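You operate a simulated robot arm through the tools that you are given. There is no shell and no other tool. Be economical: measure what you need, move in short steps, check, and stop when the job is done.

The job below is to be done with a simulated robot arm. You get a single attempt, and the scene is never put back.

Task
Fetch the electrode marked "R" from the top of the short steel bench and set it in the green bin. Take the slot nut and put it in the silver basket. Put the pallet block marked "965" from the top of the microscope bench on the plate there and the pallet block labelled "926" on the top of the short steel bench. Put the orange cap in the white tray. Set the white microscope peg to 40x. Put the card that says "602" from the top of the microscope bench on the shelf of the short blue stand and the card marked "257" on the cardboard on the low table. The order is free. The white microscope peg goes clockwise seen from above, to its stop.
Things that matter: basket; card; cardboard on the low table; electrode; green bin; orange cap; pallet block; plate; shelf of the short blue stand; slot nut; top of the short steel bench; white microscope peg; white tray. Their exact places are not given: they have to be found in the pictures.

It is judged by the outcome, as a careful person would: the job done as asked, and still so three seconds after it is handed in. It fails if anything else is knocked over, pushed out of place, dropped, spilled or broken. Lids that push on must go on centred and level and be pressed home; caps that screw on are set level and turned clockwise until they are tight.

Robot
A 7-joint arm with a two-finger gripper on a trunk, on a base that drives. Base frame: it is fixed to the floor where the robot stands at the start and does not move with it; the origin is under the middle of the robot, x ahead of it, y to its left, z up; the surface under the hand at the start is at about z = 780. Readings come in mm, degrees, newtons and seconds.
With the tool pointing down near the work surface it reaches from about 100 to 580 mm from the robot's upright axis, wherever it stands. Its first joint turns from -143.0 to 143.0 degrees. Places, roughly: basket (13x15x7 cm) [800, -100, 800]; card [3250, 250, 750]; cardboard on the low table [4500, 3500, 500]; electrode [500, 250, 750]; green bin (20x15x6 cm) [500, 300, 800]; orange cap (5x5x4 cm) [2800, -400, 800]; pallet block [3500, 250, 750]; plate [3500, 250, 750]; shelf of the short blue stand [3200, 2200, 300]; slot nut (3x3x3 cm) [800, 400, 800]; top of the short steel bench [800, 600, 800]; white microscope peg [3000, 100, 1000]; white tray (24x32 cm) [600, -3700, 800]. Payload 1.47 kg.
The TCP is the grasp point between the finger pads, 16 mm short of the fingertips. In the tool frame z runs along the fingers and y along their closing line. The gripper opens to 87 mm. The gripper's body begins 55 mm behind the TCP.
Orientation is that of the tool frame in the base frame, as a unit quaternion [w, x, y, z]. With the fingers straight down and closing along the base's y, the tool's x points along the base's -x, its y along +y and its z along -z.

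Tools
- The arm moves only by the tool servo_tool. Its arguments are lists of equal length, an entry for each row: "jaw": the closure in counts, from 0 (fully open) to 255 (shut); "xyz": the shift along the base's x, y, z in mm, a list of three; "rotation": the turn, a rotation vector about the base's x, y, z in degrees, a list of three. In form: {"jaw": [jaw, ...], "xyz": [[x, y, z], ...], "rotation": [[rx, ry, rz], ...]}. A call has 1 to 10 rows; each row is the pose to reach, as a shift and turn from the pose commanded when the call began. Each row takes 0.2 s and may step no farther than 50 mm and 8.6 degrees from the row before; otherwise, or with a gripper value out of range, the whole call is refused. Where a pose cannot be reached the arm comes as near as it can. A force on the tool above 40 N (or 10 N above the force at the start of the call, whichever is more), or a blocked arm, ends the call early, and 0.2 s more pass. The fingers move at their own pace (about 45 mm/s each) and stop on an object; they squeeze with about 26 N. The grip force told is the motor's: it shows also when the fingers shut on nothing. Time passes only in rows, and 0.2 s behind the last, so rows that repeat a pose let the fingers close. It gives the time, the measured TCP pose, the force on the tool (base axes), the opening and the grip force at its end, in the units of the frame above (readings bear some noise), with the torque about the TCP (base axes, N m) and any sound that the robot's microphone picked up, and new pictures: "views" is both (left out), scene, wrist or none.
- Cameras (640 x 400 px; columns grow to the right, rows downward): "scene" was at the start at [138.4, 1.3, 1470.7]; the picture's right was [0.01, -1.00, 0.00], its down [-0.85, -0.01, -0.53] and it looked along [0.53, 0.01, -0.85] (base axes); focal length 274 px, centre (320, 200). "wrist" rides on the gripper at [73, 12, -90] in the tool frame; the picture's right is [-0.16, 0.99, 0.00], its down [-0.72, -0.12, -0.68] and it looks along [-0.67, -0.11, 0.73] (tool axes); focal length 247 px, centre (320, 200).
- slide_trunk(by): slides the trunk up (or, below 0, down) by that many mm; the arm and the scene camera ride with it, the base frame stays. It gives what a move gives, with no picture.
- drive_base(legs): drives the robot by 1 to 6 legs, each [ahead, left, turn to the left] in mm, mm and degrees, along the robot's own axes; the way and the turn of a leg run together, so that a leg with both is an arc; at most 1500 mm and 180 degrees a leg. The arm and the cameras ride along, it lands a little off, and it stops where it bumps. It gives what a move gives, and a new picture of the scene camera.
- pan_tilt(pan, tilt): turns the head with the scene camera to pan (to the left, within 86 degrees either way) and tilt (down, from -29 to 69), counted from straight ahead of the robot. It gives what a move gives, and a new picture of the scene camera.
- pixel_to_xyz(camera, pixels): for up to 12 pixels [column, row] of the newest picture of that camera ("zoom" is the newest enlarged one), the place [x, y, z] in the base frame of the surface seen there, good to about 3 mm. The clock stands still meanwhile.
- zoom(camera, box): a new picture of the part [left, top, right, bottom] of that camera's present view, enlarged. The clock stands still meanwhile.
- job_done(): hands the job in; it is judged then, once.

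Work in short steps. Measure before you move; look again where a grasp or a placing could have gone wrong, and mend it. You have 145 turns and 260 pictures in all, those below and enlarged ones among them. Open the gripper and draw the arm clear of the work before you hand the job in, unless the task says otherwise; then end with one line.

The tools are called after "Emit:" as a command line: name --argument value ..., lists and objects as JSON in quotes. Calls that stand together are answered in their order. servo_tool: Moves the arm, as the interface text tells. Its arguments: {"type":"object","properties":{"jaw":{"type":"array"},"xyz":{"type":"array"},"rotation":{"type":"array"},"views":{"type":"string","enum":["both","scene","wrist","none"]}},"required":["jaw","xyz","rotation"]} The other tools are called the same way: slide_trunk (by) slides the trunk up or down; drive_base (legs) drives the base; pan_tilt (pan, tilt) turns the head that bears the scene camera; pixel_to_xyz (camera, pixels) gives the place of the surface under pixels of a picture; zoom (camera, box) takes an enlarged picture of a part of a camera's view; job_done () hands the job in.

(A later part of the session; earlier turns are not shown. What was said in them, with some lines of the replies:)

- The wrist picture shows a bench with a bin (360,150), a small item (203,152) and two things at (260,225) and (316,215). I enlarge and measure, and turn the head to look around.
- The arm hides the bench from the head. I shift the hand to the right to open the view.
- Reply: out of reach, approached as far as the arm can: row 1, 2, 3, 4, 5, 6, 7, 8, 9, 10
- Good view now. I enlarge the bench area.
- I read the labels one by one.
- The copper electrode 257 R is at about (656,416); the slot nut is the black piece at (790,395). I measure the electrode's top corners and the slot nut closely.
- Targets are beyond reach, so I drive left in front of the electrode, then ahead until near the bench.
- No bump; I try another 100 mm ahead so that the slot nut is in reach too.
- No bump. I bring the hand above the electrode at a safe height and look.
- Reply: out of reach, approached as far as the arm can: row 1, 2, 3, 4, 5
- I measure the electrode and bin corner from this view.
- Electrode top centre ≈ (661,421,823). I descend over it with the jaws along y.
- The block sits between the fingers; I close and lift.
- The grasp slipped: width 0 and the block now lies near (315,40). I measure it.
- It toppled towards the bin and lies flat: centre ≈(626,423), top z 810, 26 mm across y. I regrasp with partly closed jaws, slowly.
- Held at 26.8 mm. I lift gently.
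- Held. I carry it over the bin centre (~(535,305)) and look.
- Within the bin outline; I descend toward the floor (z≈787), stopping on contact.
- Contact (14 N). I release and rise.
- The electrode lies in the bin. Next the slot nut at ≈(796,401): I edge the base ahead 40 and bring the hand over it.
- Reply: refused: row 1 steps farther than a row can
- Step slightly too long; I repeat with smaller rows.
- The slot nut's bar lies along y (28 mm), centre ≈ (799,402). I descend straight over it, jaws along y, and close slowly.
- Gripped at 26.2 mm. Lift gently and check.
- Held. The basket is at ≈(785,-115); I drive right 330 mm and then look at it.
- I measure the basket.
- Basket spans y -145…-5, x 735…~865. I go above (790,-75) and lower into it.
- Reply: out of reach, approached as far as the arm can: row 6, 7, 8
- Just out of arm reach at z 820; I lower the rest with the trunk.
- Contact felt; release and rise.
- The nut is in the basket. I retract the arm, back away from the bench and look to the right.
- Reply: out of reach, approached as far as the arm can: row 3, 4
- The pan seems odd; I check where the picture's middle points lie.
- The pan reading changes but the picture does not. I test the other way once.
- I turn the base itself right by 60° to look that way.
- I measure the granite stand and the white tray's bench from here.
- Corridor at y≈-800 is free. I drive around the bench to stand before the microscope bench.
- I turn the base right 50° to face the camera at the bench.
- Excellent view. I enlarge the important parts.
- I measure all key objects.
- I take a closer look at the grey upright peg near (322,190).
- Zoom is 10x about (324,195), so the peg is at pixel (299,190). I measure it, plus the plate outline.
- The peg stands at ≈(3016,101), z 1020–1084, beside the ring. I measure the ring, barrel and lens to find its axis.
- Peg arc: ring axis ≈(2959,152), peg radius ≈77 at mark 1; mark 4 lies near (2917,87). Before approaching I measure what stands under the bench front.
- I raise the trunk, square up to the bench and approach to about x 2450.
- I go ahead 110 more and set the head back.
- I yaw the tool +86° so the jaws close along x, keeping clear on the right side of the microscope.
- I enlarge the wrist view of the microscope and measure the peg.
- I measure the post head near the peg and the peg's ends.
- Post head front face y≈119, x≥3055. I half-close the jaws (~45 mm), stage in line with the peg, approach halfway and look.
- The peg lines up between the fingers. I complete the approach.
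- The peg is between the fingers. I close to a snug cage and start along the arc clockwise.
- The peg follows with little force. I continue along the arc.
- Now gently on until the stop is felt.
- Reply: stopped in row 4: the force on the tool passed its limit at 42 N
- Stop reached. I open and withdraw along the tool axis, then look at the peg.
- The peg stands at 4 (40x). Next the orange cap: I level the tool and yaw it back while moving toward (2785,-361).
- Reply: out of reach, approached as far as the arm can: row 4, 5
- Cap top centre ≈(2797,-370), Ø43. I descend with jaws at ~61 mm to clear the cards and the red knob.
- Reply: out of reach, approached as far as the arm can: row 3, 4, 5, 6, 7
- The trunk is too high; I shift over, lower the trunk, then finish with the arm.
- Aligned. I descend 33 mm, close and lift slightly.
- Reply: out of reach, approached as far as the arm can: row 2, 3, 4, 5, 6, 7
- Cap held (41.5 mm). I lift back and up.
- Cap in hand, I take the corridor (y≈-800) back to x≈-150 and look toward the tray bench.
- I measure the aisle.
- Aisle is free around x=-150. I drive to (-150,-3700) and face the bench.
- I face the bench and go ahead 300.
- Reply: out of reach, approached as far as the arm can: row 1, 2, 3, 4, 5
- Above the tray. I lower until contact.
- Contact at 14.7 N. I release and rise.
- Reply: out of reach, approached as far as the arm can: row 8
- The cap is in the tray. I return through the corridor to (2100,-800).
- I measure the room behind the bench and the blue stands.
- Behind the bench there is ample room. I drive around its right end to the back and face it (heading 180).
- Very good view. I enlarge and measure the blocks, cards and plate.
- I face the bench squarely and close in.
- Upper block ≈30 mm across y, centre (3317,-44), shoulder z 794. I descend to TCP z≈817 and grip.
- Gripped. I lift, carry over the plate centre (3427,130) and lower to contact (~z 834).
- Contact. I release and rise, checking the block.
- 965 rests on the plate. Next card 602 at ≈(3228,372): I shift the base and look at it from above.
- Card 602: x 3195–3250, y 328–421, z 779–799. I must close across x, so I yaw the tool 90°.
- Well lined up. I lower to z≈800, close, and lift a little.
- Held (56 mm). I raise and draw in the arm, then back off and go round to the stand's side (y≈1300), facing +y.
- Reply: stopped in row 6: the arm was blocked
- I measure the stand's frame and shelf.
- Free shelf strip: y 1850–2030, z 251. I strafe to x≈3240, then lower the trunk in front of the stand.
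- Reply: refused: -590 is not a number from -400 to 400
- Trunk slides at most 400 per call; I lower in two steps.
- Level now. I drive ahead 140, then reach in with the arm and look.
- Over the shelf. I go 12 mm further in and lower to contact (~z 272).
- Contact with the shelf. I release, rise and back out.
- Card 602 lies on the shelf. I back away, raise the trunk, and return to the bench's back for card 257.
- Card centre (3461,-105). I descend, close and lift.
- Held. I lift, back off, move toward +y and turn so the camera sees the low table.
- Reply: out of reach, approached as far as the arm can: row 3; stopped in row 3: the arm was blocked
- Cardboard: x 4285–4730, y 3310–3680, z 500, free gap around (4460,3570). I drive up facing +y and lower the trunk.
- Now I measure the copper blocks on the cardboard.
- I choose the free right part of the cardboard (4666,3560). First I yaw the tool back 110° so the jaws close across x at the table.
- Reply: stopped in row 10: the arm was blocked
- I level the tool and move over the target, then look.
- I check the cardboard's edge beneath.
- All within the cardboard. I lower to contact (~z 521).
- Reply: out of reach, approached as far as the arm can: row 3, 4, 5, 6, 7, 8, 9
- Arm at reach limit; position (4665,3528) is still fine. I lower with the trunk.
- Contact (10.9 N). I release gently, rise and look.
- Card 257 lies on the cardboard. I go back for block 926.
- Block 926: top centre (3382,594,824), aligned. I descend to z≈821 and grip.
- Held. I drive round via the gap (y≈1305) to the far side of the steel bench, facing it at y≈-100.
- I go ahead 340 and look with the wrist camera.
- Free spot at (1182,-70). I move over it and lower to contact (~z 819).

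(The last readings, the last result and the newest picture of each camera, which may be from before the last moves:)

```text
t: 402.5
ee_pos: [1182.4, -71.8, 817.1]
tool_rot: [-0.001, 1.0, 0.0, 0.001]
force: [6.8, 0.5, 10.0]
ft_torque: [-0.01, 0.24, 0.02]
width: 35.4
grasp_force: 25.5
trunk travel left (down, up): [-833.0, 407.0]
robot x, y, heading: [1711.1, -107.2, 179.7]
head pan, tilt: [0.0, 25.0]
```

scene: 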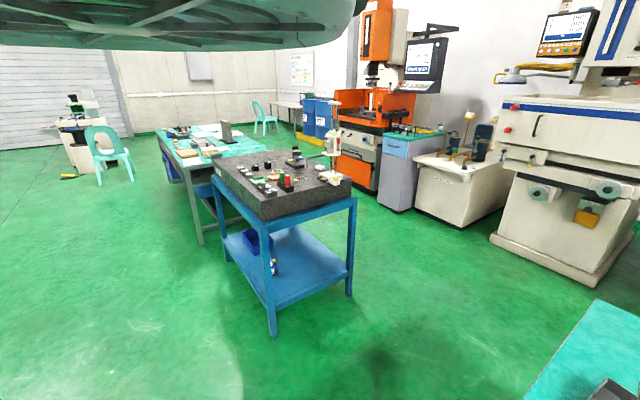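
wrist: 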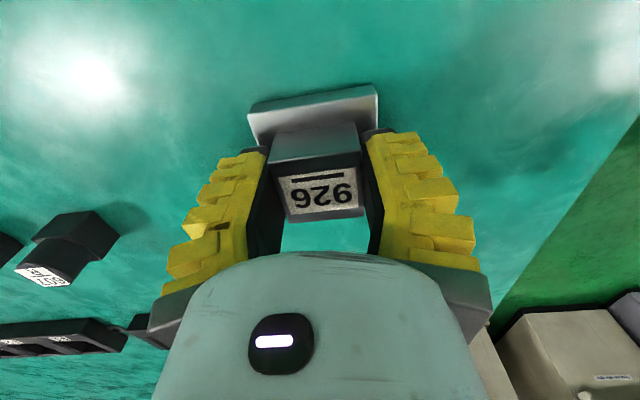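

Contact. I release and rise.

Emit:
servo_tool --jaw '[180, 120, 80, 60, 60, 0, 0]' --xyz '[[0, 0, 1], [0, 0, 1], [0, 0, 1], [0, 0, 25], [0, 0, 60], [0, 0, 100], [30, 0, 140]]' --rotation '[[0, 0, 0], [0, 0, 0], [0, 0, 0], [0, 0, 0], [0, 0, 0], [0, 0, 0], [0, 0, 0]]' --views "wrist"

Emit:
drive_base --legs '[[-330, 0, 0], [0, 0, -130]]'

```text
t: 404.1
ee_pos: [1213.7, -74.3, 955.7]
tool_rot: [0.0, 1.0, 0.0, 0.0]
force: [1.4, 0.3, -0.2]
ft_torque: [0.0, -0.02, 0.0]
width: 87.2
grasp_force: 0.1
trunk travel left (down, up): [-833.0, 407.0]
robot x, y, heading: [1708.5, -109.2, 179.8]
head pan, tilt: [0.0, 25.0]
```

wrist: 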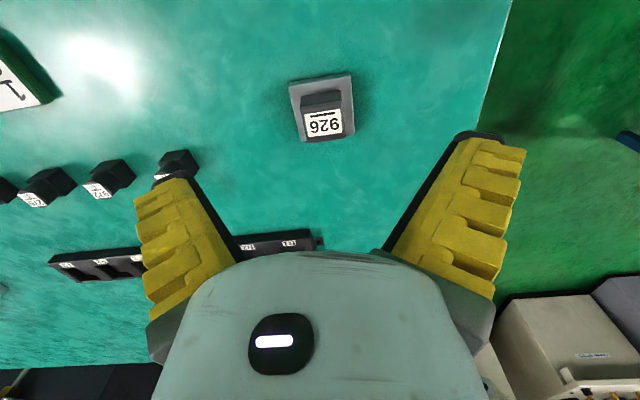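

```text
t: 411.8
ee_pos: [2397.9, 234.1, 954.8]
tool_rot: [0.0, -0.406, 0.914, -0.001]
force: [0.4, 0.7, 0.9]
ft_torque: [-0.01, -0.02, -0.03]
width: 86.9
grasp_force: 0.1
trunk travel left (down, up): [-833.0, 407.0]
robot x, y, heading: [2040.8, -108.1, 47.8]
head pan, tilt: [0.0, 25.0]
```

scene: 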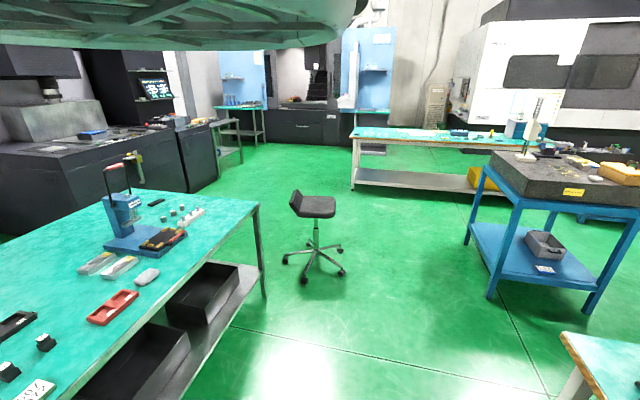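

926 stands on the steel bench, and 602 is visible on the stand's shelf. I check the microscope peg once more.

Emit:
drive_base --legs '[[0, 0, -98]]'

Emit:
zoom --camera "scene" --box '[230, 120, 400, 240]'

```text
t: 416.3
ee_pos: [2330.6, -514.2, 956.4]
tool_rot: [-0.001, 0.42, 0.907, -0.001]
force: [-0.3, 0.4, -0.8]
ft_torque: [0.02, 0.02, 0.02]
width: 87.2
grasp_force: 0.1
trunk travel left (down, up): [-833.0, 407.0]
robot x, y, heading: [2037.0, -109.8, -49.8]
head pan, tilt: [0.0, 25.0]
```

scene: 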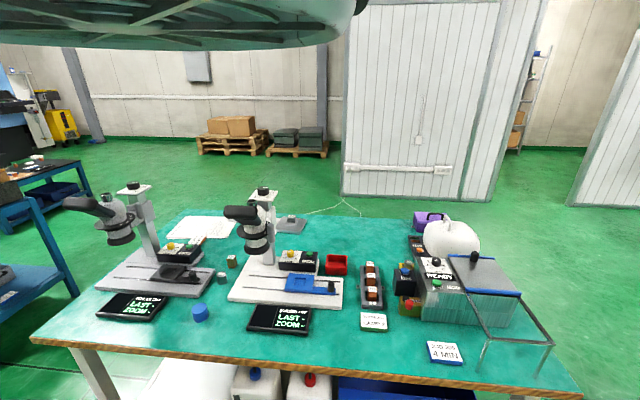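

```text
3.33 times, centred on (315, 180) of scene
```

zoom: 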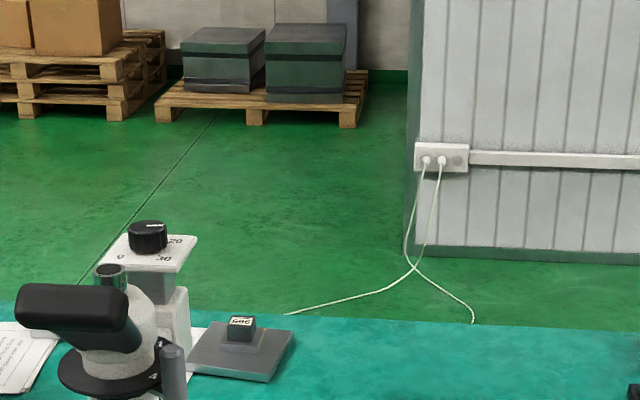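

The peg is at the 4 mark, block 965 is on the plate, the gripper is open and the arm is clear. I hand the job in.

Emit:
job_done

```text
The job is handed in.
```

Every item is placed and the white microscope peg is turned clockwise to its stop at the 4 mark (40x). The bench had several electrodes marked R; I used the copper one marked 257 R, which tipped over on the first grasp and now lies on its side in the green bin.
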